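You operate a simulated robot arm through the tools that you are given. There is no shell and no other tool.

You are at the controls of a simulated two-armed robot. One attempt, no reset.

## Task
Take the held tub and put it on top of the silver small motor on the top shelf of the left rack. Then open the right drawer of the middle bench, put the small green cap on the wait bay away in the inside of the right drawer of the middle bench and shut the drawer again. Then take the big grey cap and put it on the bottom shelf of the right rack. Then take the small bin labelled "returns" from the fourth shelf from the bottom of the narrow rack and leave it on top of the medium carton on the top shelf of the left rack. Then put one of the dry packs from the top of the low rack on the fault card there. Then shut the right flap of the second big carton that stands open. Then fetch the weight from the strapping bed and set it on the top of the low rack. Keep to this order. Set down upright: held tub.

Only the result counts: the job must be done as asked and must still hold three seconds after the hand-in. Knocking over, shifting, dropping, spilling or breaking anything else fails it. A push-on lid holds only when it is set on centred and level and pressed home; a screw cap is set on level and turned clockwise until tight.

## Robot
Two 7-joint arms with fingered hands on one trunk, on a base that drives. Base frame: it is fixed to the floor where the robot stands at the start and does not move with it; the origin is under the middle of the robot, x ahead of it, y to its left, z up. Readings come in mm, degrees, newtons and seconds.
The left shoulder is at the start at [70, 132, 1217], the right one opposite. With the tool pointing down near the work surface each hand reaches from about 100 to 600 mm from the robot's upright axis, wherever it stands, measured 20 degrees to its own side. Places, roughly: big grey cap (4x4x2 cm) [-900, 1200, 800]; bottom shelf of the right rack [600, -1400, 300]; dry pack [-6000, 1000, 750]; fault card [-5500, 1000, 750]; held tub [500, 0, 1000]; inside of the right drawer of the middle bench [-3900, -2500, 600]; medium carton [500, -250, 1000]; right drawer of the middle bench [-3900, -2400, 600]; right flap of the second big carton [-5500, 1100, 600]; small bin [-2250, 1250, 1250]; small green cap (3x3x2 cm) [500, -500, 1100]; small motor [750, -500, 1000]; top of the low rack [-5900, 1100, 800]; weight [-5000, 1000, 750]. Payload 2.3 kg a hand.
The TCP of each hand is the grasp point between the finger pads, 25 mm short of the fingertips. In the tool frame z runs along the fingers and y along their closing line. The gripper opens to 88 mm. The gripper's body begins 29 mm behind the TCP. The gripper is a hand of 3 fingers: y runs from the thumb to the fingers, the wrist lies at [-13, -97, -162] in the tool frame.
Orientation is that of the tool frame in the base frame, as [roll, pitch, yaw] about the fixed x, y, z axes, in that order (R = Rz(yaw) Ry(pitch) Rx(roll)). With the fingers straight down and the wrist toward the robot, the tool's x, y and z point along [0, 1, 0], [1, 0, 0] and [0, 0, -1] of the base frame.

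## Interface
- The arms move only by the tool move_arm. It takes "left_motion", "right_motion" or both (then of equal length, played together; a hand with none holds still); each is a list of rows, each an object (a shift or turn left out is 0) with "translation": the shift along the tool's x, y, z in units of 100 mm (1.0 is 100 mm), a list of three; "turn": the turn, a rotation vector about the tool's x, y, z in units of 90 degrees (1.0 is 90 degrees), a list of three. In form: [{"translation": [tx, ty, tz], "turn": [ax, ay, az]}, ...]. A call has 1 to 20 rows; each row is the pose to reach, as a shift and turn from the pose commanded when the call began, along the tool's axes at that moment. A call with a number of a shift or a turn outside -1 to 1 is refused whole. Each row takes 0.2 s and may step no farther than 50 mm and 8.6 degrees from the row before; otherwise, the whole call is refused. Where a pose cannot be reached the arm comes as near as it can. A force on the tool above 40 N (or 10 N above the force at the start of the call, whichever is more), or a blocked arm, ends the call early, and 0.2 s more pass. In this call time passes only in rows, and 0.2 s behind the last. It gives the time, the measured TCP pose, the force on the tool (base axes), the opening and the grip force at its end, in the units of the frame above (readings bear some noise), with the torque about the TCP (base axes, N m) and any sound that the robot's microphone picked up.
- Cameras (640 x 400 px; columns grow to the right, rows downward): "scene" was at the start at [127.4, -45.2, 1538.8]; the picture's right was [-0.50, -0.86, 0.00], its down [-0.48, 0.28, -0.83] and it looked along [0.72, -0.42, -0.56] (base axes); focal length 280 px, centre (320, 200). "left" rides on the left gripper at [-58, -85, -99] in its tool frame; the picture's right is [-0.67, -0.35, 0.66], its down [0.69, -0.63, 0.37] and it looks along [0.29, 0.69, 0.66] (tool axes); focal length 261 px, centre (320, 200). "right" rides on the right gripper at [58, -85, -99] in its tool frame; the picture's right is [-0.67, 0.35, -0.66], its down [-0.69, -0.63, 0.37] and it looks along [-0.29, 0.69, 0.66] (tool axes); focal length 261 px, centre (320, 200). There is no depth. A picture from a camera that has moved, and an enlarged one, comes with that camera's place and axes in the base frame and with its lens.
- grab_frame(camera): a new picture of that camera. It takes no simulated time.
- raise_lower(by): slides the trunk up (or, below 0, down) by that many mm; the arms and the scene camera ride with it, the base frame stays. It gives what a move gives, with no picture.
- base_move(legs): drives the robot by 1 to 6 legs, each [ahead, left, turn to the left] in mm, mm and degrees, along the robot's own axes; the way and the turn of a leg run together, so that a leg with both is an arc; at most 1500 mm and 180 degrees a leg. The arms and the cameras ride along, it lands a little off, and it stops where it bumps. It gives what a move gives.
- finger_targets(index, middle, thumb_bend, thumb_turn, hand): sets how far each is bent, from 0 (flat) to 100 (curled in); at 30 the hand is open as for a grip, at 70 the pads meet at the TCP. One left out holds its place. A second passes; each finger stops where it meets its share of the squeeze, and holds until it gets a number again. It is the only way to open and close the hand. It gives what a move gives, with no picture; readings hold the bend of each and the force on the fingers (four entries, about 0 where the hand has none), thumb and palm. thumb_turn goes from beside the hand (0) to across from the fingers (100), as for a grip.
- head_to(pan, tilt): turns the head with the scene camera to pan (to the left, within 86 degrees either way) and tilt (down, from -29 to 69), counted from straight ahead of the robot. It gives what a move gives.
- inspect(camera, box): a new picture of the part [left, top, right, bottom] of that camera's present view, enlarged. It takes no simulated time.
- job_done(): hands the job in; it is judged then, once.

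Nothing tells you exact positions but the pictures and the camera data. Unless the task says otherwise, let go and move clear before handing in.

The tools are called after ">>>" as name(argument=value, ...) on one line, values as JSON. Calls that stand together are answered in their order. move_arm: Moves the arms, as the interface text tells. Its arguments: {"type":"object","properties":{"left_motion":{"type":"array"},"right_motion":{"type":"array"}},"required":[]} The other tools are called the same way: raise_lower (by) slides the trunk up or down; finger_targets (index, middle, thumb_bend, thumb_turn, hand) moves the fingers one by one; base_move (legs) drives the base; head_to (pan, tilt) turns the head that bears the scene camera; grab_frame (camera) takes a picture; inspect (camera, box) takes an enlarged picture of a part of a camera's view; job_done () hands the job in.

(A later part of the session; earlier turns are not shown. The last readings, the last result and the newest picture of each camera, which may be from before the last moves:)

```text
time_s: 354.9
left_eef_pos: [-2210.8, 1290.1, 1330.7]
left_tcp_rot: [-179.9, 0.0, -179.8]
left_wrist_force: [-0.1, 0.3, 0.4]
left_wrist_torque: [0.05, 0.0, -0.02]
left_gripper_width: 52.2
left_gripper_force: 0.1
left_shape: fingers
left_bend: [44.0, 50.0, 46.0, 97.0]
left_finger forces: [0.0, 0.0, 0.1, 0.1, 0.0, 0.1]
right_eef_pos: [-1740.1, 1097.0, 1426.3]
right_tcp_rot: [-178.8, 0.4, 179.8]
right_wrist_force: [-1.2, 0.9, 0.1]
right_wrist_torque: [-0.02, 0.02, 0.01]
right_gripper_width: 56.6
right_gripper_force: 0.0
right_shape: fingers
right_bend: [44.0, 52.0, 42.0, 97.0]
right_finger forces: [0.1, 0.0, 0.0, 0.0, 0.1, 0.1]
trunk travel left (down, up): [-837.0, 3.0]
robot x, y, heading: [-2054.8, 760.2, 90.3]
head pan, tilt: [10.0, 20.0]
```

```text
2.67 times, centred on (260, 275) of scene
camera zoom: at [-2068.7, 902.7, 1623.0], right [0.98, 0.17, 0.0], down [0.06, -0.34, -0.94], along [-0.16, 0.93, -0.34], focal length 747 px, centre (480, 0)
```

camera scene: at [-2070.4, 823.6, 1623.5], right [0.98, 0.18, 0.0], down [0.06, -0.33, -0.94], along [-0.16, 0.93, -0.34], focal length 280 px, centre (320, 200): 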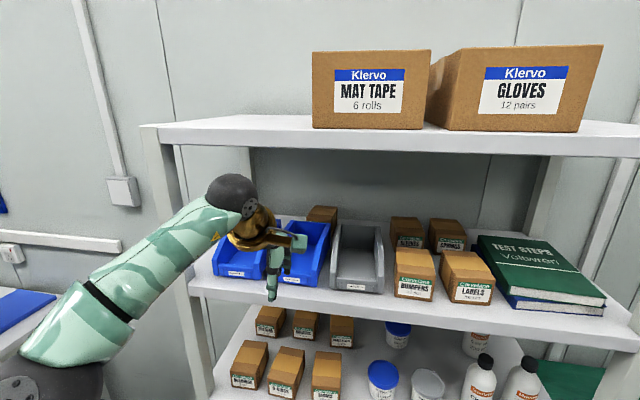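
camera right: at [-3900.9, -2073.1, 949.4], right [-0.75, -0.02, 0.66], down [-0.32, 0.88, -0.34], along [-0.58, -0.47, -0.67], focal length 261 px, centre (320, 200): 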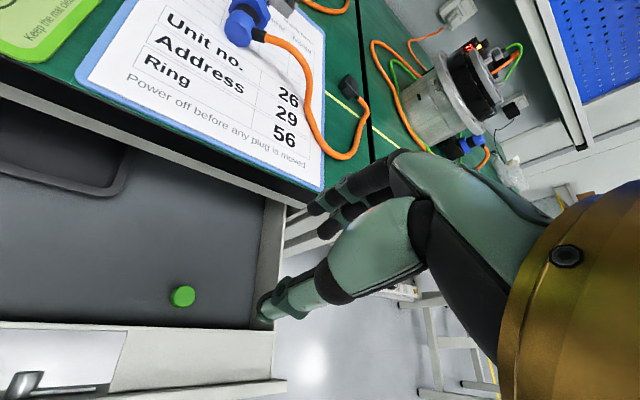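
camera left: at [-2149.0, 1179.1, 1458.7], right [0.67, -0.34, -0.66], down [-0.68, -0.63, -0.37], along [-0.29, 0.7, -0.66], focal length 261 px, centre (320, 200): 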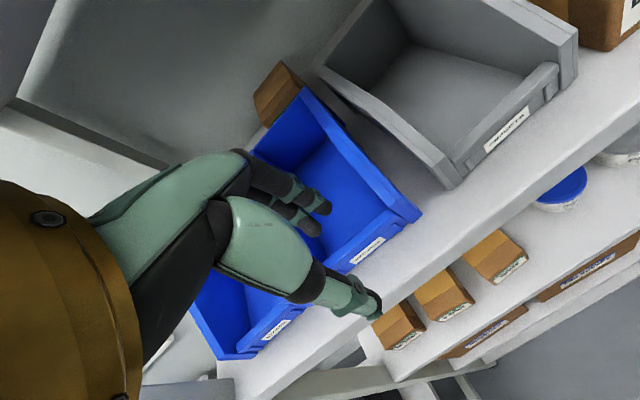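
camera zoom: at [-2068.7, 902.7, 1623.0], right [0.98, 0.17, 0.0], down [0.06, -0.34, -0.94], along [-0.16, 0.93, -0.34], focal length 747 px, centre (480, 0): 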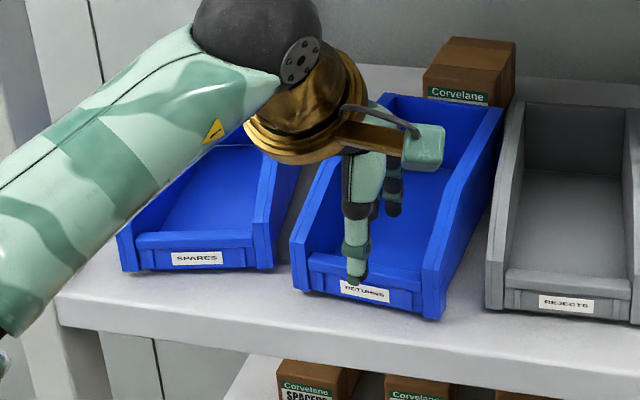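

Bin front is now at y≈1273, still clear of both neighbours. I shift the hand back so the wall sits nearer the fingers, lower again, and close with the thumb.

>>> move_arm(left_motion=[{"translation": [-0.02, -0.1, 0]}, {"translation": [-0.045, -0.2, 0]}, {"translation": [-0.045, -0.2, 0.14]}, {"translation": [-0.045, -0.2, 0.265]}])

>>> finger_targets(hand="left", index=56, middle=62, thumb_bend=60)

>>> inspect(camera="left", box=[180, 110, 440, 330])

>>> inspect(camera="scene", box=[170, 200, 350, 350])

```text
time_s: 355.9
left_eef_pos: [-2207.4, 1271.5, 1304.0]
left_tcp_rot: [-180.0, 0.1, -179.9]
left_wrist_force: [0.6, 0.5, 0.8]
left_wrist_torque: [-0.01, -0.03, 0.02]
left_gripper_width: 52.1
left_gripper_force: 0.1
left_shape: fingers
left_bend: [44.0, 50.0, 46.0, 97.0]
left_finger forces: [0.0, 0.1, 0.0, 0.0, 0.0, 0.0]
right_eef_pos: [-1740.3, 1098.1, 1426.9]
right_tcp_rot: [-178.8, 0.4, 179.8]
right_wrist_force: [0.7, -0.1, -0.1]
right_wrist_torque: [0.02, 0.0, -0.02]
right_gripper_width: 56.8
right_gripper_force: 0.0
right_shape: fingers
right_bend: [44.0, 52.0, 42.0, 97.0]
right_finger forces: [0.1, 0.0, 0.0, 0.0, 0.0, 0.0]
trunk travel left (down, up): [-837.0, 3.0]
robot x, y, heading: [-2054.5, 758.4, 90.3]
head pan, tilt: [10.0, 20.0]
```

```text
time_s: 356.9
left_eef_pos: [-2206.7, 1270.6, 1305.3]
left_tcp_rot: [-179.9, 0.0, -179.9]
left_wrist_force: [-0.7, 0.5, -1.0]
left_wrist_torque: [-0.03, 0.0, 0.0]
left_gripper_width: 24.5
left_gripper_force: 0.0
left_shape: fingers
left_bend: [56.0, 62.0, 60.0, 97.0]
left_finger forces: [0.1, 0.2, 0.0, 0.1, 0.0, 0.0]
right_eef_pos: [-1739.9, 1097.5, 1428.1]
right_tcp_rot: [-178.8, 0.5, 179.7]
right_wrist_force: [0.0, -0.6, -0.1]
right_wrist_torque: [-0.01, -0.02, 0.0]
right_gripper_width: 56.9
right_gripper_force: 0.0
right_shape: fingers
right_bend: [44.0, 52.0, 42.0, 97.0]
right_finger forces: [0.1, 0.0, 0.1, 0.0, 0.0, 0.1]
trunk travel left (down, up): [-837.0, 3.0]
robot x, y, heading: [-2054.9, 762.2, 90.2]
head pan, tilt: [10.0, 20.0]
```

```text
1.82 times, centred on (310, 220) of left
camera zoom: at [-2148.9, 1186.1, 1403.7], right [0.67, -0.35, -0.65], down [-0.68, -0.63, -0.36], along [-0.29, 0.69, -0.66], focal length 474 px, centre (338, 164)
```

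zoom: 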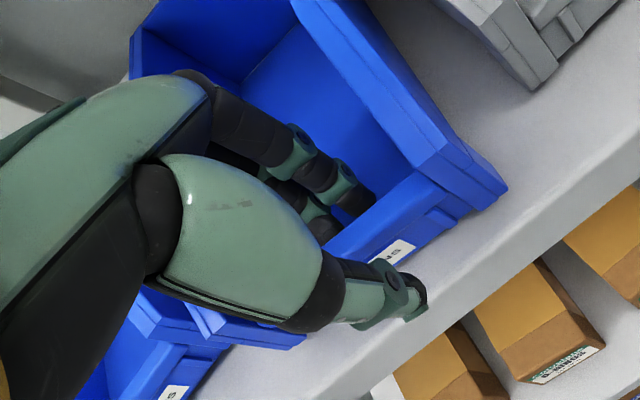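

```text
2.67 times, centred on (260, 275) of scene
camera zoom: at [-2068.5, 902.6, 1623.0], right [0.98, 0.17, 0.0], down [0.06, -0.34, -0.94], along [-0.16, 0.93, -0.34], focal length 747 px, centre (480, 0)
```

zoom: 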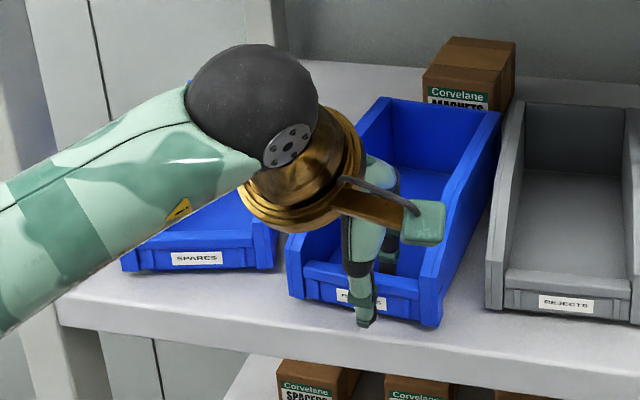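

>>> finger_targets(hand="left", index=60, middle=66, thumb_bend=76)

>>> inspect(camera="left", box=[180, 110, 440, 330])

>>> inspect(camera="scene", box=[170, 200, 350, 350])

```text
time_s: 357.9
left_eef_pos: [-2206.8, 1271.5, 1305.4]
left_tcp_rot: [-179.9, 0.0, -179.8]
left_wrist_force: [-0.4, 0.0, -0.7]
left_wrist_torque: [0.09, 0.04, -0.04]
left_gripper_width: 5.9
left_gripper_force: 3.3
left_shape: fingers
left_bend: [60.0, 63.0, 73.0, 97.0]
left_finger forces: [0.4, 2.7, 0.0, 0.0, 3.0, 0.1]
right_eef_pos: [-1738.4, 1098.1, 1426.1]
right_tcp_rot: [-178.8, 0.3, 179.7]
right_wrist_force: [-0.2, -0.2, -0.3]
right_wrist_torque: [0.01, 0.0, 0.0]
right_gripper_width: 56.6
right_gripper_force: 0.0
right_shape: fingers
right_bend: [44.0, 52.0, 42.0, 97.0]
right_finger forces: [0.0, 0.0, 0.1, 0.0, 0.1, 0.1]
trunk travel left (down, up): [-837.0, 3.0]
robot x, y, heading: [-2050.7, 763.9, 90.0]
head pan, tilt: [10.0, 20.0]
```

```text
1.82 times, centred on (310, 220) of left
camera zoom: at [-2148.8, 1186.2, 1403.7], right [0.67, -0.35, -0.65], down [-0.68, -0.63, -0.36], along [-0.29, 0.69, -0.66], focal length 474 px, centre (338, 164)
```

zoom: 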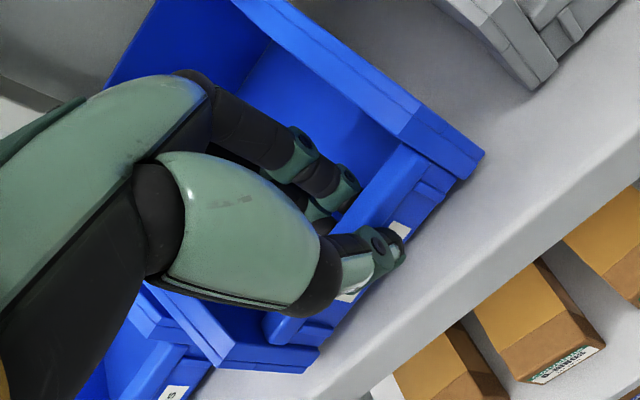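

```text
2.67 times, centred on (260, 275) of scene
camera zoom: at [-2068.4, 902.6, 1623.0], right [0.98, 0.17, 0.0], down [0.06, -0.34, -0.94], along [-0.16, 0.93, -0.34], focal length 747 px, centre (480, 0)
```

zoom: 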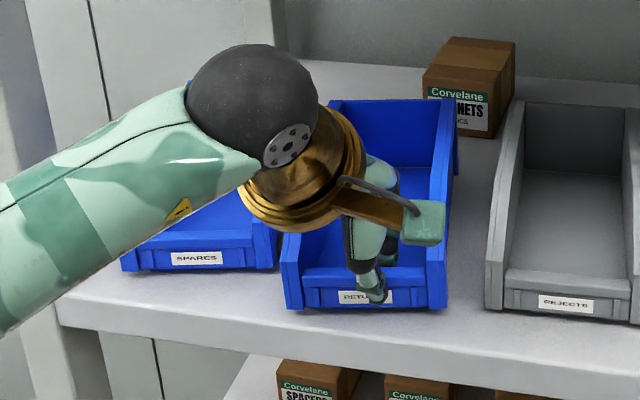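

>>> finger_targets(hand="left", index=70, middle=69, thumb_bend=82)

>>> inspect(camera="left", box=[180, 110, 440, 330])

>>> inspect(camera="scene", box=[170, 200, 350, 350])

```text
time_s: 358.9
left_eef_pos: [-2207.2, 1270.3, 1303.2]
left_tcp_rot: [-179.9, 0.0, -179.8]
left_wrist_force: [0.6, -0.2, -0.9]
left_wrist_torque: [0.1, 0.02, -0.01]
left_gripper_width: 3.4
left_gripper_force: 9.5
left_shape: fingers
left_bend: [61.0, 66.0, 74.0, 96.0]
left_finger forces: [6.9, 2.9, 0.1, 0.0, 9.7, 0.0]
right_eef_pos: [-1739.2, 1097.9, 1427.6]
right_tcp_rot: [-178.8, 0.5, 179.7]
right_wrist_force: [0.6, 0.1, 0.3]
right_wrist_torque: [0.02, -0.01, 0.01]
right_gripper_width: 56.5
right_gripper_force: 0.1
right_shape: fingers
right_bend: [44.0, 52.0, 42.0, 97.0]
right_finger forces: [0.1, 0.0, 0.1, 0.0, 0.0, 0.0]
trunk travel left (down, up): [-837.0, 3.0]
robot x, y, heading: [-2052.2, 762.2, 90.1]
head pan, tilt: [10.0, 20.0]
```

```text
1.82 times, centred on (310, 220) of left
camera zoom: at [-2148.9, 1186.1, 1403.7], right [0.67, -0.35, -0.65], down [-0.68, -0.63, -0.36], along [-0.29, 0.69, -0.66], focal length 474 px, centre (338, 164)
```

zoom: 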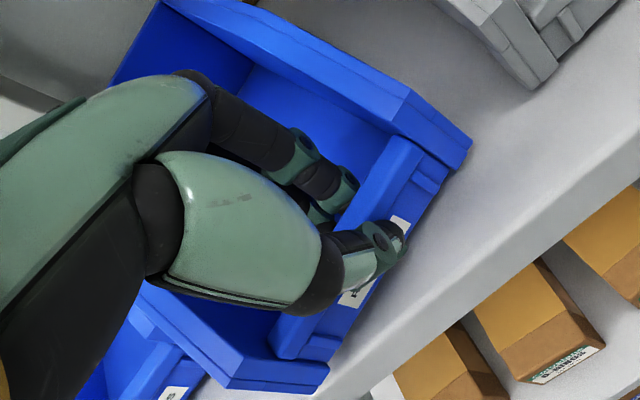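

```text
2.67 times, centred on (260, 275) of scene
camera zoom: at [-2068.5, 902.5, 1623.0], right [0.98, 0.17, 0.0], down [0.06, -0.34, -0.94], along [-0.16, 0.93, -0.34], focal length 747 px, centre (480, 0)
```

zoom: 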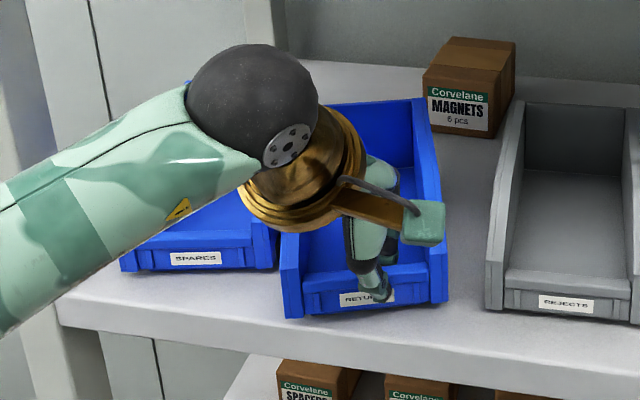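

Balanced pinch of about 10 N. I lift gently while moving slightly right, away from SPARES.

>>> move_arm(left_motion=[{"translation": [-0.05, 0, -0.05]}, {"translation": [-0.1, 0, -0.12]}, {"translation": [-0.12, 0, -0.2]}, {"translation": [-0.12, 0, -0.3]}])

>>> inspect(camera="left", box=[180, 110, 440, 330])

>>> inspect(camera="scene", box=[170, 180, 370, 330])

```text
time_s: 359.9
left_eef_pos: [-2193.3, 1271.2, 1335.1]
left_tcp_rot: [-179.9, 0.1, -179.8]
left_wrist_force: [0.2, -0.5, -1.7]
left_wrist_torque: [-0.02, -0.02, 0.02]
left_gripper_width: 3.0
left_gripper_force: 10.5
left_shape: fingers
left_bend: [61.0, 66.0, 76.0, 96.0]
left_finger forces: [8.4, 2.1, 0.0, 0.0, 10.5, 0.0]
right_eef_pos: [-1738.8, 1097.8, 1426.5]
right_tcp_rot: [-178.8, 0.4, 179.7]
right_wrist_force: [0.2, -0.2, 0.2]
right_wrist_torque: [-0.02, 0.03, -0.02]
right_gripper_width: 57.0
right_gripper_force: 0.0
right_shape: fingers
right_bend: [44.0, 52.0, 42.0, 97.0]
right_finger forces: [0.0, 0.0, 0.0, 0.0, 0.0, 0.0]
trunk travel left (down, up): [-837.0, 3.0]
robot x, y, heading: [-2052.6, 761.0, 90.1]
head pan, tilt: [10.0, 20.0]
```

```text
1.82 times, centred on (310, 220) of left
camera zoom: at [-2136.5, 1186.6, 1433.9], right [0.67, -0.35, -0.65], down [-0.68, -0.63, -0.36], along [-0.29, 0.69, -0.66], focal length 474 px, centre (338, 164)
```

zoom: 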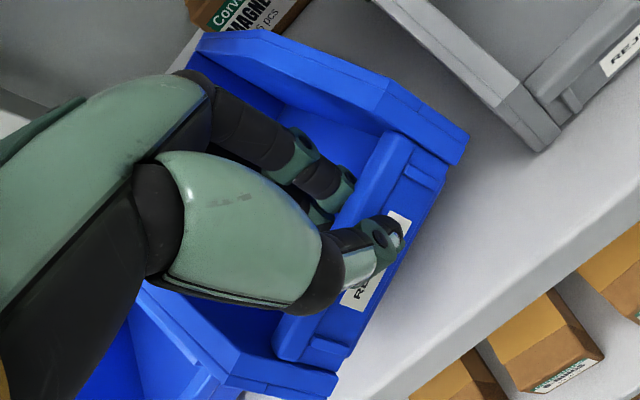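

```text
2.67 times, centred on (270, 255) of scene
camera zoom: at [-2068.6, 902.7, 1623.0], right [0.98, 0.17, 0.0], down [0.06, -0.34, -0.94], along [-0.16, 0.93, -0.34], focal length 747 px, centre (453, 53)
```

zoom: 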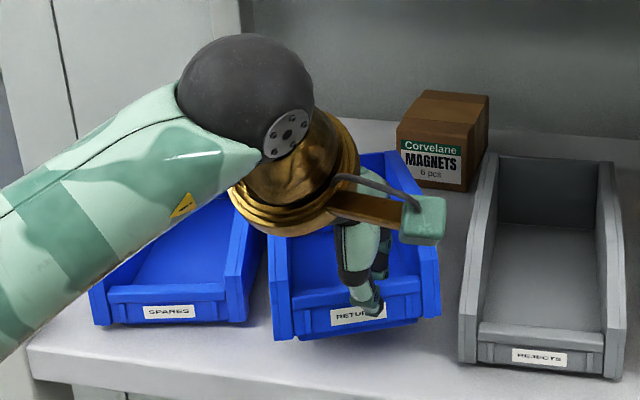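

>>> move_arm(left_motion=[{"translation": [0, 0, -0.2]}, {"translation": [0, 0, -0.4]}])

>>> inspect(camera="scene", box=[170, 160, 370, 310])

>>> grab_frame(camera="left")

```text
time_s: 360.5
left_eef_pos: [-2192.6, 1270.9, 1374.5]
left_tcp_rot: [-179.8, 0.0, -179.8]
left_wrist_force: [-0.4, 0.5, -1.5]
left_wrist_torque: [-0.09, -0.03, -0.02]
left_gripper_width: 3.1
left_gripper_force: 11.9
left_shape: fingers
left_bend: [60.0, 66.0, 76.0, 96.0]
left_finger forces: [9.3, 2.7, 0.0, 0.0, 11.6, 0.0]
right_eef_pos: [-1738.0, 1097.1, 1426.2]
right_tcp_rot: [-178.8, 0.2, 179.7]
right_wrist_force: [-0.3, -0.1, -0.3]
right_wrist_torque: [0.0, 0.02, -0.04]
right_gripper_width: 56.5
right_gripper_force: 0.0
right_shape: fingers
right_bend: [44.0, 52.0, 42.0, 97.0]
right_finger forces: [0.0, 0.0, 0.0, 0.0, 0.0, 0.0]
trunk travel left (down, up): [-837.0, 3.0]
robot x, y, heading: [-2052.1, 761.1, 89.8]
head pan, tilt: [10.0, 20.0]
```

```text
2.67 times, centred on (270, 235) of scene
camera zoom: at [-2067.4, 902.5, 1623.0], right [0.98, 0.17, 0.0], down [0.06, -0.34, -0.94], along [-0.16, 0.93, -0.34], focal length 747 px, centre (453, 107)
```

zoom: 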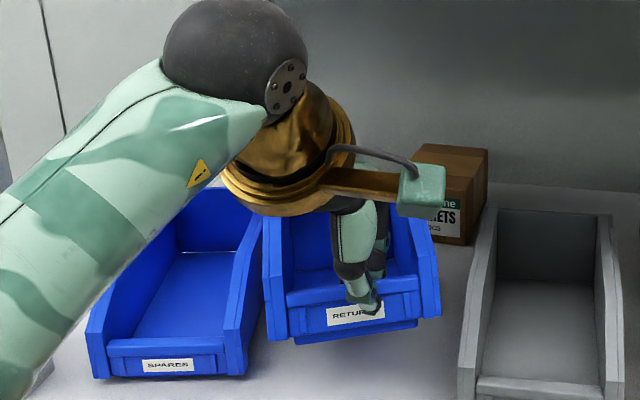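

```text
taken
camera left: at [-2135.6, 1186.2, 1474.0], right [0.67, -0.35, -0.66], down [-0.68, -0.63, -0.36], along [-0.29, 0.69, -0.66], focal length 261 px, centre (320, 200)
```

left: 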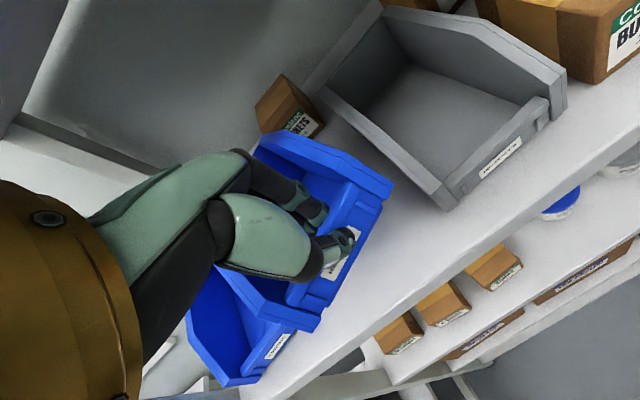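

The bin hangs from the hand, back end a bit down, about 30 mm above the shelf. I back straight out.

>>> base_move(legs=[[-350, 0, 0]])

>>> grab_frame(camera="scene")

>>> grab_frame(camera="left")

```text
time_s: 362.8
left_eef_pos: [-2193.7, 925.1, 1372.7]
left_tcp_rot: [-179.7, 0.0, -179.6]
left_wrist_force: [0.6, 0.3, -0.9]
left_wrist_torque: [-0.08, -0.03, 0.02]
left_gripper_width: 3.3
left_gripper_force: 11.7
left_shape: fingers
left_bend: [60.0, 66.0, 76.0, 96.0]
left_finger forces: [9.2, 2.7, 0.0, 0.0, 11.7, 0.0]
right_eef_pos: [-1737.5, 752.3, 1426.3]
right_tcp_rot: [-178.8, 0.4, 179.8]
right_wrist_force: [0.9, 0.1, -0.2]
right_wrist_torque: [-0.01, 0.02, 0.03]
right_gripper_width: 56.5
right_gripper_force: 0.1
right_shape: fingers
right_bend: [44.0, 52.0, 42.0, 97.0]
right_finger forces: [0.0, 0.0, 0.1, 0.0, 0.0, 0.1]
trunk travel left (down, up): [-837.0, 3.0]
robot x, y, heading: [-2047.2, 411.0, 90.2]
head pan, tilt: [10.0, 20.0]
```

```text
taken
camera scene: at [-2068.3, 557.6, 1622.6], right [0.98, 0.18, 0.0], down [0.06, -0.34, -0.94], along [-0.17, 0.92, -0.34], focal length 280 px, centre (320, 200)
```

scene: 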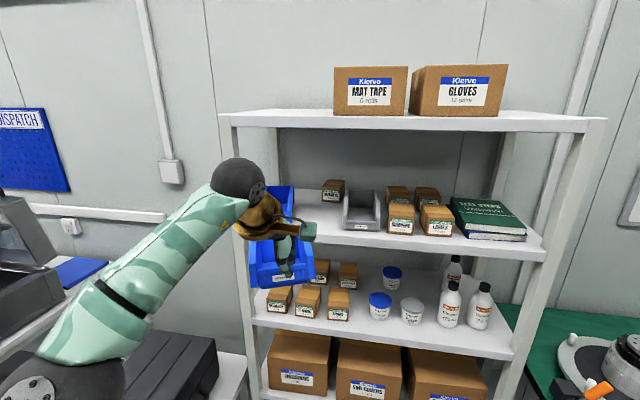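

```text
taken
camera left: at [-2136.8, 840.8, 1472.5], right [0.67, -0.35, -0.65], down [-0.68, -0.63, -0.36], along [-0.29, 0.69, -0.66], focal length 261 px, centre (320, 200)
```

left: 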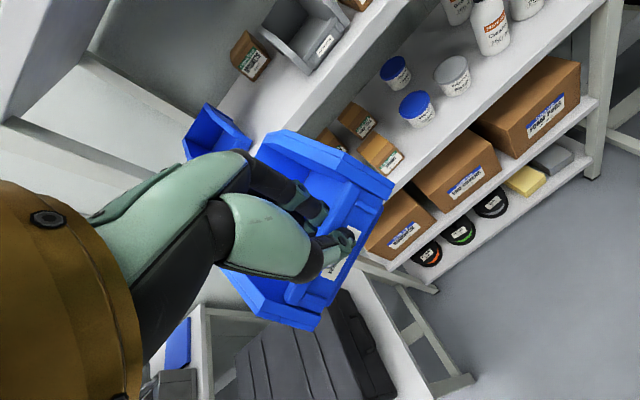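

The bin is clear. I turn and drive back to the left rack, stopping short of it in front of the carton.

>>> base_move(legs=[[0, 0, -90], [1350, 0, 0], [150, 0, 0], [0, -650, 0]])

>>> move_arm(left_motion=[{"translation": [-0.2, 0, 0.05]}, {"translation": [-0.4, 0, 0.1]}, {"translation": [-0.6, 0, 0.15]}, {"translation": [-0.8, 0, 0.2]}, {"translation": [-1.0, 0, 0.2]}])

>>> head_to(pan=-20, tilt=35)

>>> grab_frame(camera="scene")

>>> grab_frame(camera="left")

```text
time_s: 377.6
left_eef_pos: [-42.1, -96.7, 1373.5]
left_tcp_rot: [-180.0, 0.2, 90.1]
left_wrist_force: [0.7, 0.9, 0.0]
left_wrist_torque: [-0.03, 0.08, 0.04]
left_gripper_width: 3.0
left_gripper_force: 10.8
left_shape: fingers
left_bend: [60.0, 66.0, 77.0, 96.0]
left_finger forces: [8.7, 2.6, 0.2, 0.0, 10.6, 0.0]
right_eef_pos: [-215.4, -553.1, 1426.5]
right_tcp_rot: [-178.8, 0.5, 89.5]
right_wrist_force: [0.6, 0.4, 0.8]
right_wrist_torque: [0.0, -0.01, -0.01]
right_gripper_width: 56.8
right_gripper_force: 0.0
right_shape: fingers
right_bend: [44.0, 52.0, 42.0, 97.0]
right_finger forces: [0.1, 0.0, 0.0, 0.0, 0.0, 0.1]
trunk travel left (down, up): [-837.0, 3.0]
robot x, y, heading: [-554.6, -241.3, -0.0]
head pan, tilt: [10.0, 20.0]
```

```text
time_s: 378.8
left_eef_pos: [-40.7, -199.7, 1353.7]
left_tcp_rot: [-179.8, -0.1, 90.3]
left_wrist_force: [-0.9, 0.2, -1.0]
left_wrist_torque: [0.0, 0.1, 0.0]
left_gripper_width: 2.7
left_gripper_force: 11.1
left_shape: fingers
left_bend: [61.0, 66.0, 77.0, 96.0]
left_finger forces: [8.7, 2.5, 0.0, 0.1, 10.5, 0.0]
right_eef_pos: [-215.1, -557.7, 1426.2]
right_tcp_rot: [-178.8, 0.3, 89.6]
right_wrist_force: [-0.4, 0.9, 0.2]
right_wrist_torque: [-0.03, -0.01, 0.0]
right_gripper_width: 56.8
right_gripper_force: 0.0
right_shape: fingers
right_bend: [44.0, 52.0, 42.0, 97.0]
right_finger forces: [0.1, 0.0, 0.0, 0.1, 0.0, 0.1]
trunk travel left (down, up): [-837.0, 3.0]
robot x, y, heading: [-554.8, -242.7, 0.2]
head pan, tilt: [10.0, 20.0]
```

```text
time_s: 379.7
left_eef_pos: [-40.5, -199.0, 1354.6]
left_tcp_rot: [-179.9, -0.1, 90.1]
left_wrist_force: [0.2, -0.3, -0.9]
left_wrist_torque: [-0.06, 0.09, -0.04]
left_gripper_width: 3.1
left_gripper_force: 11.0
left_shape: fingers
left_bend: [61.0, 66.0, 77.0, 96.0]
left_finger forces: [8.6, 2.7, 0.0, 0.1, 10.7, 0.1]
right_eef_pos: [-216.0, -555.3, 1426.5]
right_tcp_rot: [-178.7, 0.4, 89.6]
right_wrist_force: [-0.1, -0.1, -0.1]
right_wrist_torque: [0.01, -0.01, 0.02]
right_gripper_width: 56.6
right_gripper_force: 0.0
right_shape: fingers
right_bend: [44.0, 52.0, 42.0, 97.0]
right_finger forces: [0.1, 0.0, 0.1, 0.0, 0.0, 0.0]
trunk travel left (down, up): [-837.0, 3.0]
robot x, y, heading: [-548.1, -239.9, 0.2]
head pan, tilt: [-20.0, 35.0]
```

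```text
taken
camera scene: at [-417.7, -270.3, 1599.2], right [-0.34, -0.94, 0.0], down [-0.54, 0.2, -0.82], along [0.77, -0.28, -0.57], focal length 280 px, centre (320, 200)
```

scene: 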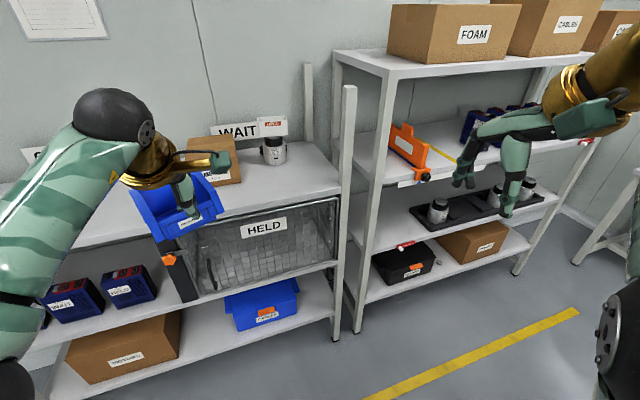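

```text
taken
camera left: at [-126.0, -256.6, 1453.2], right [-0.35, -0.67, -0.65], down [-0.63, 0.68, -0.36], along [0.69, 0.29, -0.66], focal length 261 px, centre (320, 200)
```

left: 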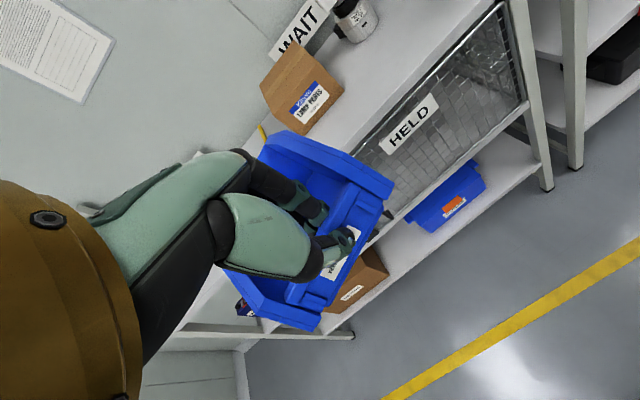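

The tub still sits on the motor. I drive forward in two steps to bring the bin above the carton.

>>> base_move(legs=[[380, 0, 0]])

>>> head_to(pan=0, tilt=45)

>>> grab_frame(camera="scene")

>>> grab_frame(camera="left")

```text
time_s: 382.1
left_eef_pos: [334.6, -197.9, 1355.0]
left_tcp_rot: [180.0, 0.0, 90.2]
left_wrist_force: [-1.1, 0.4, -0.7]
left_wrist_torque: [-0.03, 0.08, 0.0]
left_gripper_width: 2.6
left_gripper_force: 11.1
left_shape: fingers
left_bend: [61.0, 66.0, 77.0, 96.0]
left_finger forces: [8.7, 2.5, 0.0, 0.0, 10.7, 0.0]
right_eef_pos: [158.7, -554.0, 1427.7]
right_tcp_rot: [-179.0, 0.4, 89.6]
right_wrist_force: [-0.2, -0.2, -0.6]
right_wrist_torque: [0.03, -0.03, 0.01]
right_gripper_width: 56.9
right_gripper_force: 0.0
right_shape: fingers
right_bend: [44.0, 52.0, 42.0, 97.0]
right_finger forces: [0.1, 0.0, 0.0, 0.1, 0.0, 0.0]
trunk travel left (down, up): [-837.0, 3.0]
robot x, y, heading: [-175.5, -241.0, -0.4]
head pan, tilt: [-20.0, 35.0]
```

```text
time_s: 382.9
left_eef_pos: [337.3, -198.8, 1355.0]
left_tcp_rot: [-179.8, -0.1, 90.2]
left_wrist_force: [1.3, 0.1, -0.4]
left_wrist_torque: [0.0, 0.08, 0.01]
left_gripper_width: 2.9
left_gripper_force: 10.8
left_shape: fingers
left_bend: [61.0, 66.0, 77.0, 96.0]
left_finger forces: [8.7, 2.8, 0.0, 0.1, 10.8, 0.0]
right_eef_pos: [161.6, -555.0, 1427.0]
right_tcp_rot: [-178.8, 0.4, 89.6]
right_wrist_force: [0.4, -0.2, -0.1]
right_wrist_torque: [0.0, 0.01, 0.03]
right_gripper_width: 56.7
right_gripper_force: 0.0
right_shape: fingers
right_bend: [44.0, 52.0, 42.0, 97.0]
right_finger forces: [0.0, 0.0, 0.0, 0.1, 0.0, 0.0]
trunk travel left (down, up): [-837.0, 3.0]
robot x, y, heading: [-177.8, -239.5, -0.0]
head pan, tilt: [0.0, 45.0]
```

```text
taken
camera scene: at [-41.4, -240.6, 1584.3], right [0.0, -1.0, 0.0], down [-0.71, 0.0, -0.71], along [0.71, 0.0, -0.71], focal length 280 px, centre (320, 200)
```

scene: 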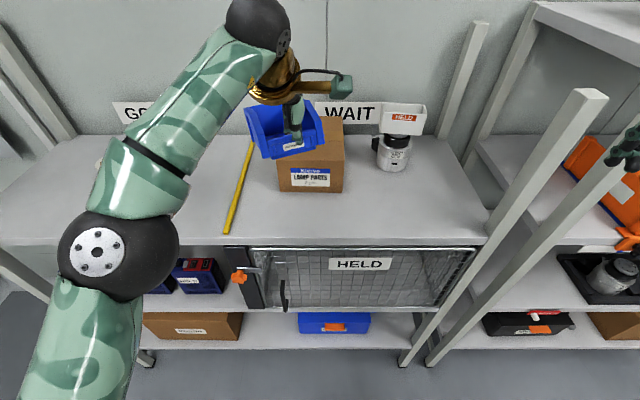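

```text
taken
camera left: at [251.7, -256.9, 1453.1], right [-0.35, -0.67, -0.65], down [-0.63, 0.68, -0.36], along [0.69, 0.29, -0.66], focal length 261 px, centre (320, 200)
```

left: 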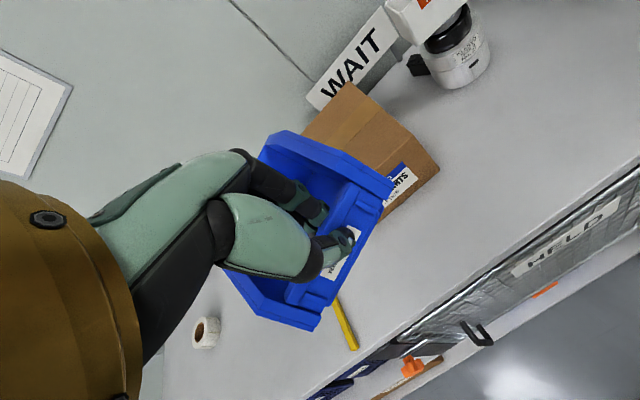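

>>> inspect(camera="scene", box=[220, 60, 440, 220])

```text
2.50 times, centred on (330, 140) of scene
camera zoom: at [-41.4, -240.6, 1584.3], right [0.0, -1.0, 0.0], down [-0.71, 0.0, -0.71], along [0.71, 0.0, -0.71], focal length 700 px, centre (295, 350)
```

zoom: 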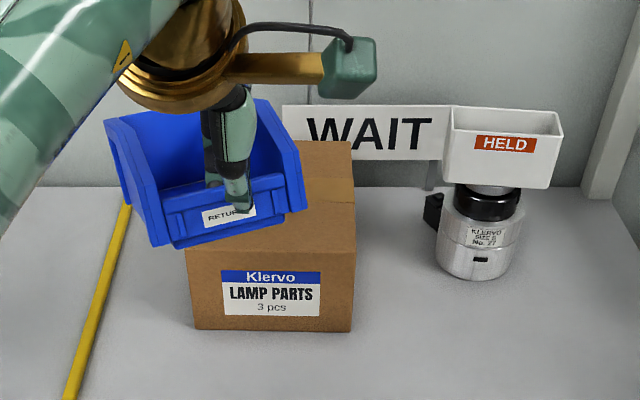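

Carton confirmed: x≈510–728, y≈-135…-300, top ≈1168. I bring the bin over its centre.

>>> base_move(legs=[[215, 0, 0]])

>>> move_arm(left_motion=[{"translation": [-0.1, 0, 0.2]}, {"translation": [-0.2, 0.05, 0.5]}, {"translation": [-0.2, 0.05, 0.8]}])

>>> grab_frame(camera="scene")

>>> grab_frame(camera="left")

```text
time_s: 384.6
left_eef_pos: [545.3, -198.7, 1355.6]
left_tcp_rot: [180.0, 0.0, 90.1]
left_wrist_force: [-0.5, -1.2, -2.0]
left_wrist_torque: [-0.04, 0.07, -0.01]
left_gripper_width: 2.8
left_gripper_force: 11.1
left_shape: fingers
left_bend: [61.0, 66.0, 77.0, 96.0]
left_finger forces: [8.6, 2.6, 0.1, 0.0, 10.6, 0.0]
right_eef_pos: [371.0, -554.6, 1428.6]
right_tcp_rot: [-179.0, 0.4, 89.7]
right_wrist_force: [-0.1, 0.3, 0.0]
right_wrist_torque: [0.02, -0.02, -0.03]
right_gripper_width: 56.6
right_gripper_force: 0.0
right_shape: fingers
right_bend: [44.0, 52.0, 42.0, 97.0]
right_finger forces: [0.0, 0.1, 0.1, 0.0, 0.0, 0.0]
trunk travel left (down, up): [-837.0, 3.0]
robot x, y, heading: [43.7, -242.3, 0.2]
head pan, tilt: [0.0, 45.0]
```

```text
time_s: 385.4
left_eef_pos: [556.5, -219.1, 1273.1]
left_tcp_rot: [-179.7, 0.0, 90.1]
left_wrist_force: [0.2, -0.6, -1.6]
left_wrist_torque: [-0.03, 0.12, 0.02]
left_gripper_width: 2.9
left_gripper_force: 11.4
left_shape: fingers
left_bend: [61.0, 66.0, 77.0, 96.0]
left_finger forces: [8.9, 2.5, 0.1, 0.1, 10.7, 0.0]
right_eef_pos: [375.2, -554.3, 1427.1]
right_tcp_rot: [-178.8, 0.5, 89.5]
right_wrist_force: [0.3, 0.2, -0.2]
right_wrist_torque: [0.01, 0.02, 0.0]
right_gripper_width: 56.8
right_gripper_force: 0.0
right_shape: fingers
right_bend: [44.0, 52.0, 42.0, 97.0]
right_finger forces: [0.1, 0.1, 0.0, 0.0, 0.0, 0.0]
trunk travel left (down, up): [-837.0, 3.0]
robot x, y, heading: [38.3, -238.5, -0.2]
head pan, tilt: [0.0, 45.0]
```

```text
taken
camera scene: at [173.3, -240.1, 1584.3], right [0.0, -1.0, 0.0], down [-0.71, 0.0, -0.71], along [0.71, 0.0, -0.71], focal length 280 px, centre (320, 200)
```

scene: 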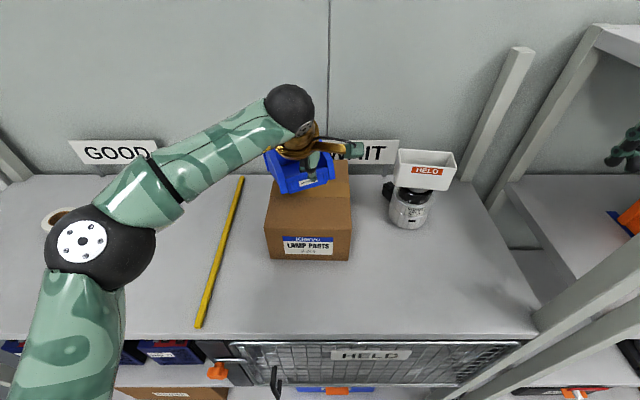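

```text
taken
camera left: at [470.2, -277.0, 1372.9], right [-0.35, -0.67, -0.65], down [-0.63, 0.68, -0.36], along [0.69, 0.29, -0.66], focal length 261 px, centre (320, 200)
```

left: 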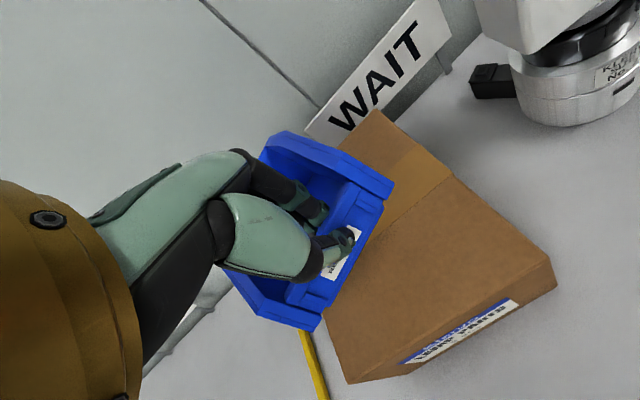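

>>> inspect(camera="scene", box=[240, 110, 380, 270])

>>> inspect(camera="left", box=[200, 110, 420, 350])

```text
2.50 times, centred on (310, 190) of scene
camera zoom: at [173.3, -240.1, 1584.3], right [0.0, -1.0, 0.0], down [-0.71, 0.0, -0.71], along [0.71, 0.0, -0.71], focal length 700 px, centre (345, 225)
```

zoom: 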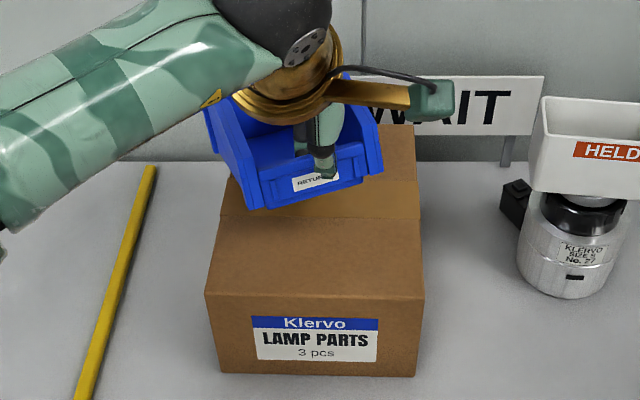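

```text
1.67 times, centred on (310, 230) of left
camera zoom: at [470.2, -277.0, 1372.9], right [-0.35, -0.67, -0.65], down [-0.63, 0.68, -0.36], along [0.69, 0.29, -0.66], focal length 434 px, centre (337, 150)
```

zoom: 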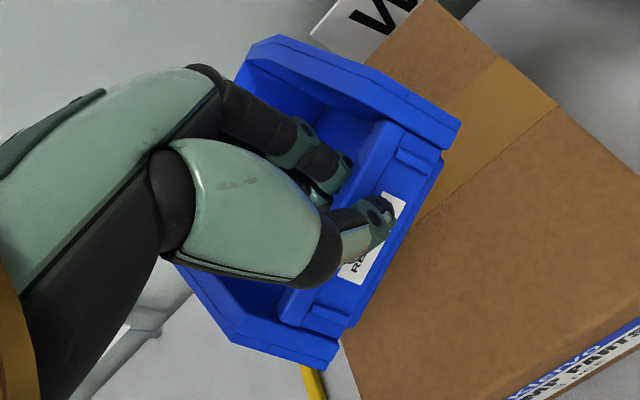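

I shift 10 mm right and lower slowly until the bin's back touches the carton.

>>> move_arm(left_motion=[{"translation": [-0.1, 0, 0.1]}, {"translation": [-0.1, 0, 0.2]}])

>>> move_arm(left_motion=[{"translation": [0, 0, 0.04]}, {"translation": [0, 0, 0.08]}])

>>> inspect(camera="scene", box=[240, 110, 380, 270])

```text
time_s: 386.0
left_eef_pos: [554.3, -229.2, 1254.4]
left_tcp_rot: [-179.9, 0.1, 90.1]
left_wrist_force: [-0.3, 0.8, -0.8]
left_wrist_torque: [0.0, -0.02, -0.05]
left_gripper_width: 2.4
left_gripper_force: 9.7
left_shape: fingers
left_bend: [61.0, 66.0, 77.0, 96.0]
left_finger forces: [7.6, 2.2, 0.0, 0.0, 9.2, 0.0]
right_eef_pos: [375.6, -555.0, 1426.8]
right_tcp_rot: [-178.8, 0.4, 89.6]
right_wrist_force: [0.6, 0.7, 0.0]
right_wrist_torque: [-0.01, 0.02, 0.01]
right_gripper_width: 56.8
right_gripper_force: 0.1
right_shape: fingers
right_bend: [44.0, 52.0, 42.0, 97.0]
right_finger forces: [0.0, 0.1, 0.1, 0.0, 0.0, 0.0]
trunk travel left (down, up): [-837.0, 3.0]
robot x, y, heading: [43.7, -241.0, -0.2]
head pan, tilt: [0.0, 45.0]
```

```text
time_s: 386.6
left_eef_pos: [556.2, -229.6, 1246.7]
left_tcp_rot: [-179.9, 0.0, 90.1]
left_wrist_force: [-0.3, -0.4, -0.4]
left_wrist_torque: [-0.02, 0.0, 0.03]
left_gripper_width: 2.3
left_gripper_force: 9.0
left_shape: fingers
left_bend: [61.0, 66.0, 76.0, 95.0]
left_finger forces: [7.1, 2.2, 0.0, 0.1, 9.2, 0.0]
right_eef_pos: [375.7, -555.3, 1427.3]
right_tcp_rot: [-178.9, 0.4, 89.6]
right_wrist_force: [-0.3, 0.4, 0.0]
right_wrist_torque: [0.05, 0.0, 0.01]
right_gripper_width: 56.7
right_gripper_force: 0.0
right_shape: fingers
right_bend: [44.0, 52.0, 42.0, 97.0]
right_finger forces: [0.0, 0.0, 0.1, 0.0, 0.1, 0.0]
trunk travel left (down, up): [-837.0, 3.0]
robot x, y, heading: [39.2, -241.8, -0.2]
head pan, tilt: [0.0, 45.0]
```

```text
2.50 times, centred on (310, 190) of scene
camera zoom: at [172.2, -241.1, 1584.3], right [0.0, -1.0, 0.0], down [-0.71, 0.0, -0.71], along [0.71, 0.0, -0.71], focal length 700 px, centre (345, 225)
```

zoom: 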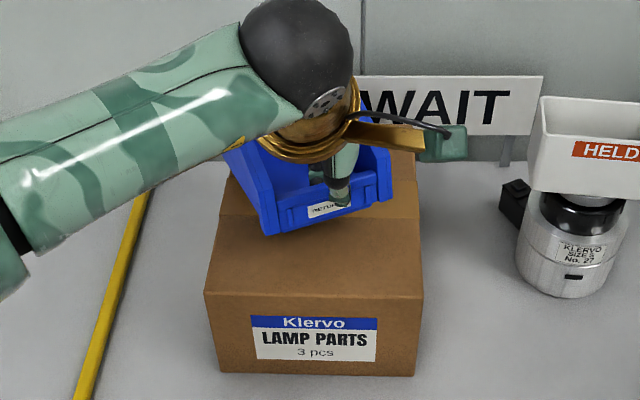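

The back end rests on the carton. I keep lowering; the bin should pivot level in the grip.

>>> move_arm(left_motion=[{"translation": [0, 0, 0.04]}, {"translation": [0, 0, 0.08]}, {"translation": [0, 0, 0.12]}])

>>> move_arm(left_motion=[{"translation": [0, 0, 0.04]}, {"translation": [0, 0, 0.08]}, {"translation": [0, 0, 0.12]}])

>>> inspect(camera="scene", box=[240, 110, 380, 270])

>>> inspect(camera="left", box=[200, 110, 420, 350])

```text
time_s: 387.4
left_eef_pos: [554.1, -228.9, 1234.9]
left_tcp_rot: [-179.9, -0.1, 90.1]
left_wrist_force: [-0.6, -0.1, 0.8]
left_wrist_torque: [0.01, -0.07, -0.01]
left_gripper_width: 3.0
left_gripper_force: 9.0
left_shape: fingers
left_bend: [61.0, 67.0, 76.0, 95.0]
left_finger forces: [6.7, 2.3, 0.0, 0.0, 9.1, 0.0]
right_eef_pos: [375.0, -555.1, 1427.6]
right_tcp_rot: [-178.9, 0.3, 89.6]
right_wrist_force: [0.2, -0.4, 0.0]
right_wrist_torque: [0.0, 0.0, -0.01]
right_gripper_width: 56.6
right_gripper_force: 0.1
right_shape: fingers
right_bend: [44.0, 52.0, 42.0, 97.0]
right_finger forces: [0.1, 0.0, 0.1, 0.0, 0.0, 0.1]
trunk travel left (down, up): [-837.0, 3.0]
robot x, y, heading: [40.0, -241.0, 0.2]
head pan, tilt: [0.0, 45.0]
```

```text
time_s: 388.2
left_eef_pos: [555.4, -228.9, 1221.4]
left_tcp_rot: [-179.9, 0.1, 90.1]
left_wrist_force: [-0.4, 0.4, -0.3]
left_wrist_torque: [0.05, -0.04, 0.0]
left_gripper_width: 2.6
left_gripper_force: 9.4
left_shape: fingers
left_bend: [61.0, 67.0, 76.0, 95.0]
left_finger forces: [6.8, 2.2, 0.1, 0.0, 9.4, 0.0]
right_eef_pos: [375.4, -554.8, 1427.3]
right_tcp_rot: [-178.9, 0.4, 89.6]
right_wrist_force: [-0.3, 1.1, 1.1]
right_wrist_torque: [0.0, 0.02, -0.03]
right_gripper_width: 56.7
right_gripper_force: 0.0
right_shape: fingers
right_bend: [44.0, 52.0, 42.0, 97.0]
right_finger forces: [0.1, 0.1, 0.0, 0.1, 0.1, 0.0]
trunk travel left (down, up): [-837.0, 3.0]
robot x, y, heading: [41.7, -239.9, 0.1]
head pan, tilt: [0.0, 45.0]
```

```text
2.50 times, centred on (310, 190) of scene
camera zoom: at [172.0, -241.0, 1584.4], right [0.0, -1.0, 0.0], down [-0.71, 0.0, -0.71], along [0.71, 0.0, -0.71], focal length 700 px, centre (345, 225)
```

zoom: 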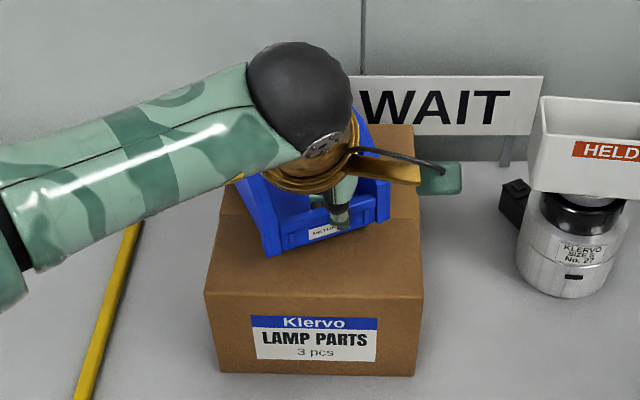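

```text
1.67 times, centred on (310, 230) of left
camera zoom: at [470.0, -287.3, 1321.5], right [-0.35, -0.67, -0.65], down [-0.63, 0.68, -0.36], along [0.69, 0.29, -0.66], focal length 434 px, centre (337, 150)
```

zoom: 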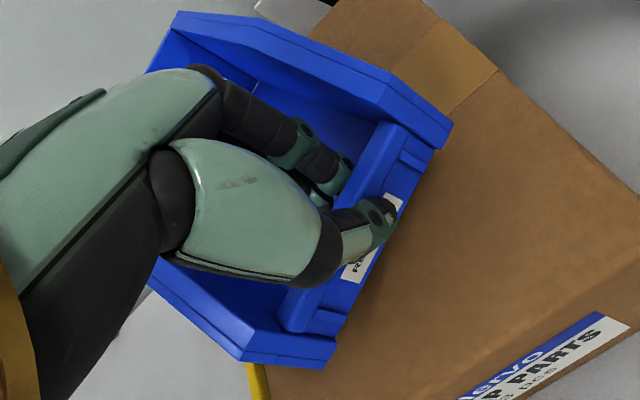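

It levels as it goes down. I continue in small steps.

>>> move_arm(left_motion=[{"translation": [0, 0, 0.04]}, {"translation": [0, 0, 0.08]}])

>>> move_arm(left_motion=[{"translation": [0, 0, 0.03]}, {"translation": [0, 0, 0.06]}])

>>> inspect(camera="scene", box=[240, 110, 380, 270])

>>> inspect(camera="left", box=[200, 110, 420, 350])

```text
time_s: 388.8
left_eef_pos: [555.7, -228.8, 1215.3]
left_tcp_rot: [-180.0, 0.0, 90.1]
left_wrist_force: [0.2, -0.7, 0.2]
left_wrist_torque: [0.0, -0.07, 0.01]
left_gripper_width: 3.0
left_gripper_force: 9.8
left_shape: fingers
left_bend: [61.0, 67.0, 75.0, 95.0]
left_finger forces: [7.0, 2.5, 0.0, 0.0, 9.7, 0.0]
right_eef_pos: [375.4, -553.8, 1427.5]
right_tcp_rot: [-178.9, 0.4, 89.7]
right_wrist_force: [0.9, 0.9, 0.4]
right_wrist_torque: [0.0, -0.02, -0.02]
right_gripper_width: 56.8
right_gripper_force: 0.0
right_shape: fingers
right_bend: [44.0, 52.0, 42.0, 97.0]
right_finger forces: [0.0, 0.0, 0.0, 0.0, 0.1, 0.0]
trunk travel left (down, up): [-837.0, 3.0]
robot x, y, heading: [37.4, -241.8, 0.0]
head pan, tilt: [0.0, 45.0]
```

```text
time_s: 389.4
left_eef_pos: [554.7, -229.4, 1210.0]
left_tcp_rot: [179.9, 0.1, 90.1]
left_wrist_force: [2.0, -0.4, 11.2]
left_wrist_torque: [0.02, -0.27, 0.0]
left_gripper_width: 2.8
left_gripper_force: 12.2
left_shape: fingers
left_bend: [61.0, 66.0, 76.0, 95.0]
left_finger forces: [9.0, 3.6, 0.0, 0.0, 10.8, 0.0]
right_eef_pos: [372.7, -556.6, 1427.6]
right_tcp_rot: [-179.0, 0.5, 89.6]
right_wrist_force: [-0.8, -0.9, 0.1]
right_wrist_torque: [-0.01, 0.0, -0.02]
right_gripper_width: 56.7
right_gripper_force: 0.0
right_shape: fingers
right_bend: [44.0, 52.0, 42.0, 97.0]
right_finger forces: [0.0, 0.1, 0.0, 0.0, 0.0, 0.0]
trunk travel left (down, up): [-837.0, 3.0]
robot x, y, heading: [38.2, -240.2, -0.0]
head pan, tilt: [0.0, 45.0]
```

```text
2.50 times, centred on (310, 190) of scene
camera zoom: at [169.7, -240.8, 1584.8], right [0.0, -1.0, 0.0], down [-0.71, 0.0, -0.71], along [0.71, 0.0, -0.71], focal length 700 px, centre (345, 225)
```

zoom: 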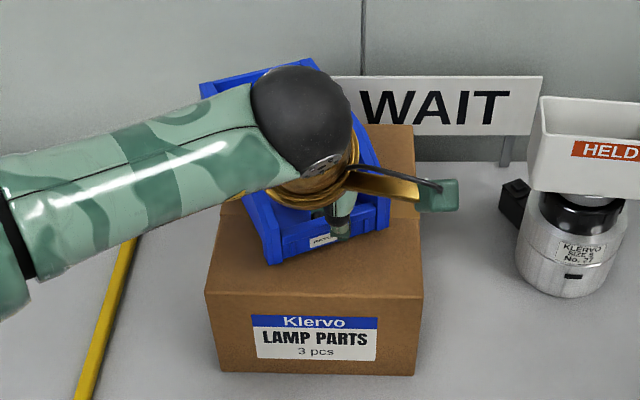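

```text
1.67 times, centred on (310, 230) of left
camera zoom: at [468.6, -287.2, 1309.3], right [-0.35, -0.67, -0.66], down [-0.63, 0.68, -0.37], along [0.7, 0.29, -0.66], focal length 434 px, centre (337, 150)
```

zoom: 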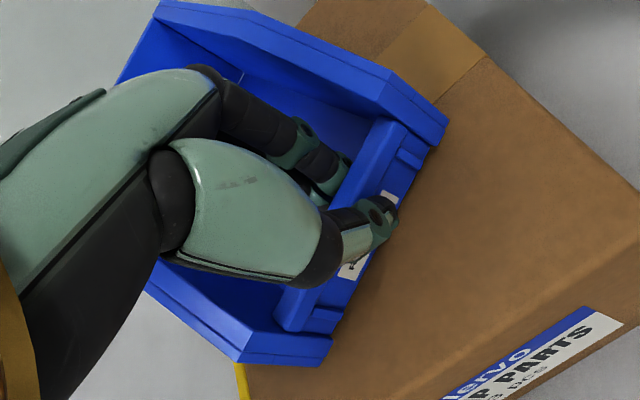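

The bin is flat on the carton but its back-left corner overhangs about 14 mm. I relieve the pressure and slide it 15 mm right.

>>> move_arm(left_motion=[{"translation": [0, 0, -0.03]}])

>>> move_arm(left_motion=[{"translation": [-0.04, 0, 0]}, {"translation": [-0.08, 0, 0]}, {"translation": [-0.12, 0, 0]}, {"translation": [-0.16, 0, 0]}])

>>> inspect(camera="scene", box=[240, 110, 380, 270])

```text
time_s: 389.8
left_eef_pos: [554.4, -229.2, 1210.7]
left_tcp_rot: [-179.8, 0.0, 90.0]
left_wrist_force: [0.0, 1.1, 5.6]
left_wrist_torque: [0.0, -0.13, -0.02]
left_gripper_width: 3.2
left_gripper_force: 11.1
left_shape: fingers
left_bend: [61.0, 66.0, 76.0, 95.0]
left_finger forces: [8.4, 2.9, 0.1, 0.0, 10.6, 0.0]
right_eef_pos: [374.7, -555.0, 1426.4]
right_tcp_rot: [-178.9, 0.3, 89.7]
right_wrist_force: [-0.6, -0.1, 0.7]
right_wrist_torque: [-0.01, -0.01, -0.01]
right_gripper_width: 56.7
right_gripper_force: 0.0
right_shape: fingers
right_bend: [44.0, 52.0, 42.0, 97.0]
right_finger forces: [0.0, 0.0, 0.1, 0.0, 0.0, 0.0]
trunk travel left (down, up): [-837.0, 3.0]
robot x, y, heading: [37.2, -239.0, 0.1]
head pan, tilt: [0.0, 45.0]
```

```text
time_s: 390.8
left_eef_pos: [555.1, -244.8, 1211.2]
left_tcp_rot: [-179.9, -0.1, 90.0]
left_wrist_force: [0.6, 1.2, 0.8]
left_wrist_torque: [0.03, -0.11, 0.0]
left_gripper_width: 3.1
left_gripper_force: 9.8
left_shape: fingers
left_bend: [61.0, 67.0, 76.0, 95.0]
left_finger forces: [9.0, 1.9, 0.0, 0.1, 10.1, 0.1]
right_eef_pos: [374.8, -554.2, 1427.0]
right_tcp_rot: [-179.0, 0.4, 89.7]
right_wrist_force: [0.6, -0.2, 0.8]
right_wrist_torque: [-0.02, -0.02, -0.02]
right_gripper_width: 56.9
right_gripper_force: 0.1
right_shape: fingers
right_bend: [44.0, 52.0, 42.0, 97.0]
right_finger forces: [0.0, 0.0, 0.1, 0.0, 0.0, 0.0]
trunk travel left (down, up): [-837.0, 3.0]
robot x, y, heading: [39.9, -238.5, -0.1]
head pan, tilt: [0.0, 45.0]
```

```text
2.50 times, centred on (310, 190) of scene
camera zoom: at [171.8, -240.2, 1584.4], right [0.0, -1.0, 0.0], down [-0.71, 0.0, -0.71], along [0.71, 0.0, -0.71], focal length 700 px, centre (345, 225)
```

zoom: 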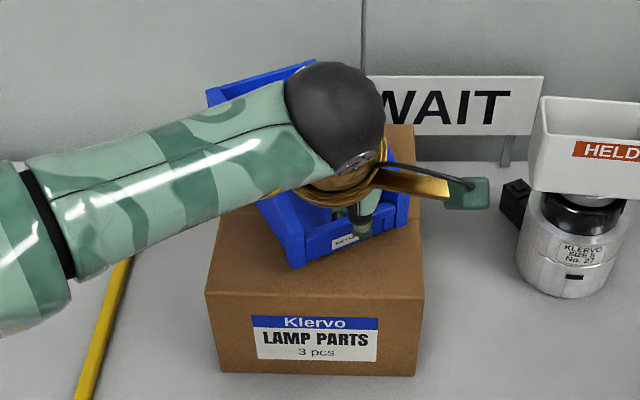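

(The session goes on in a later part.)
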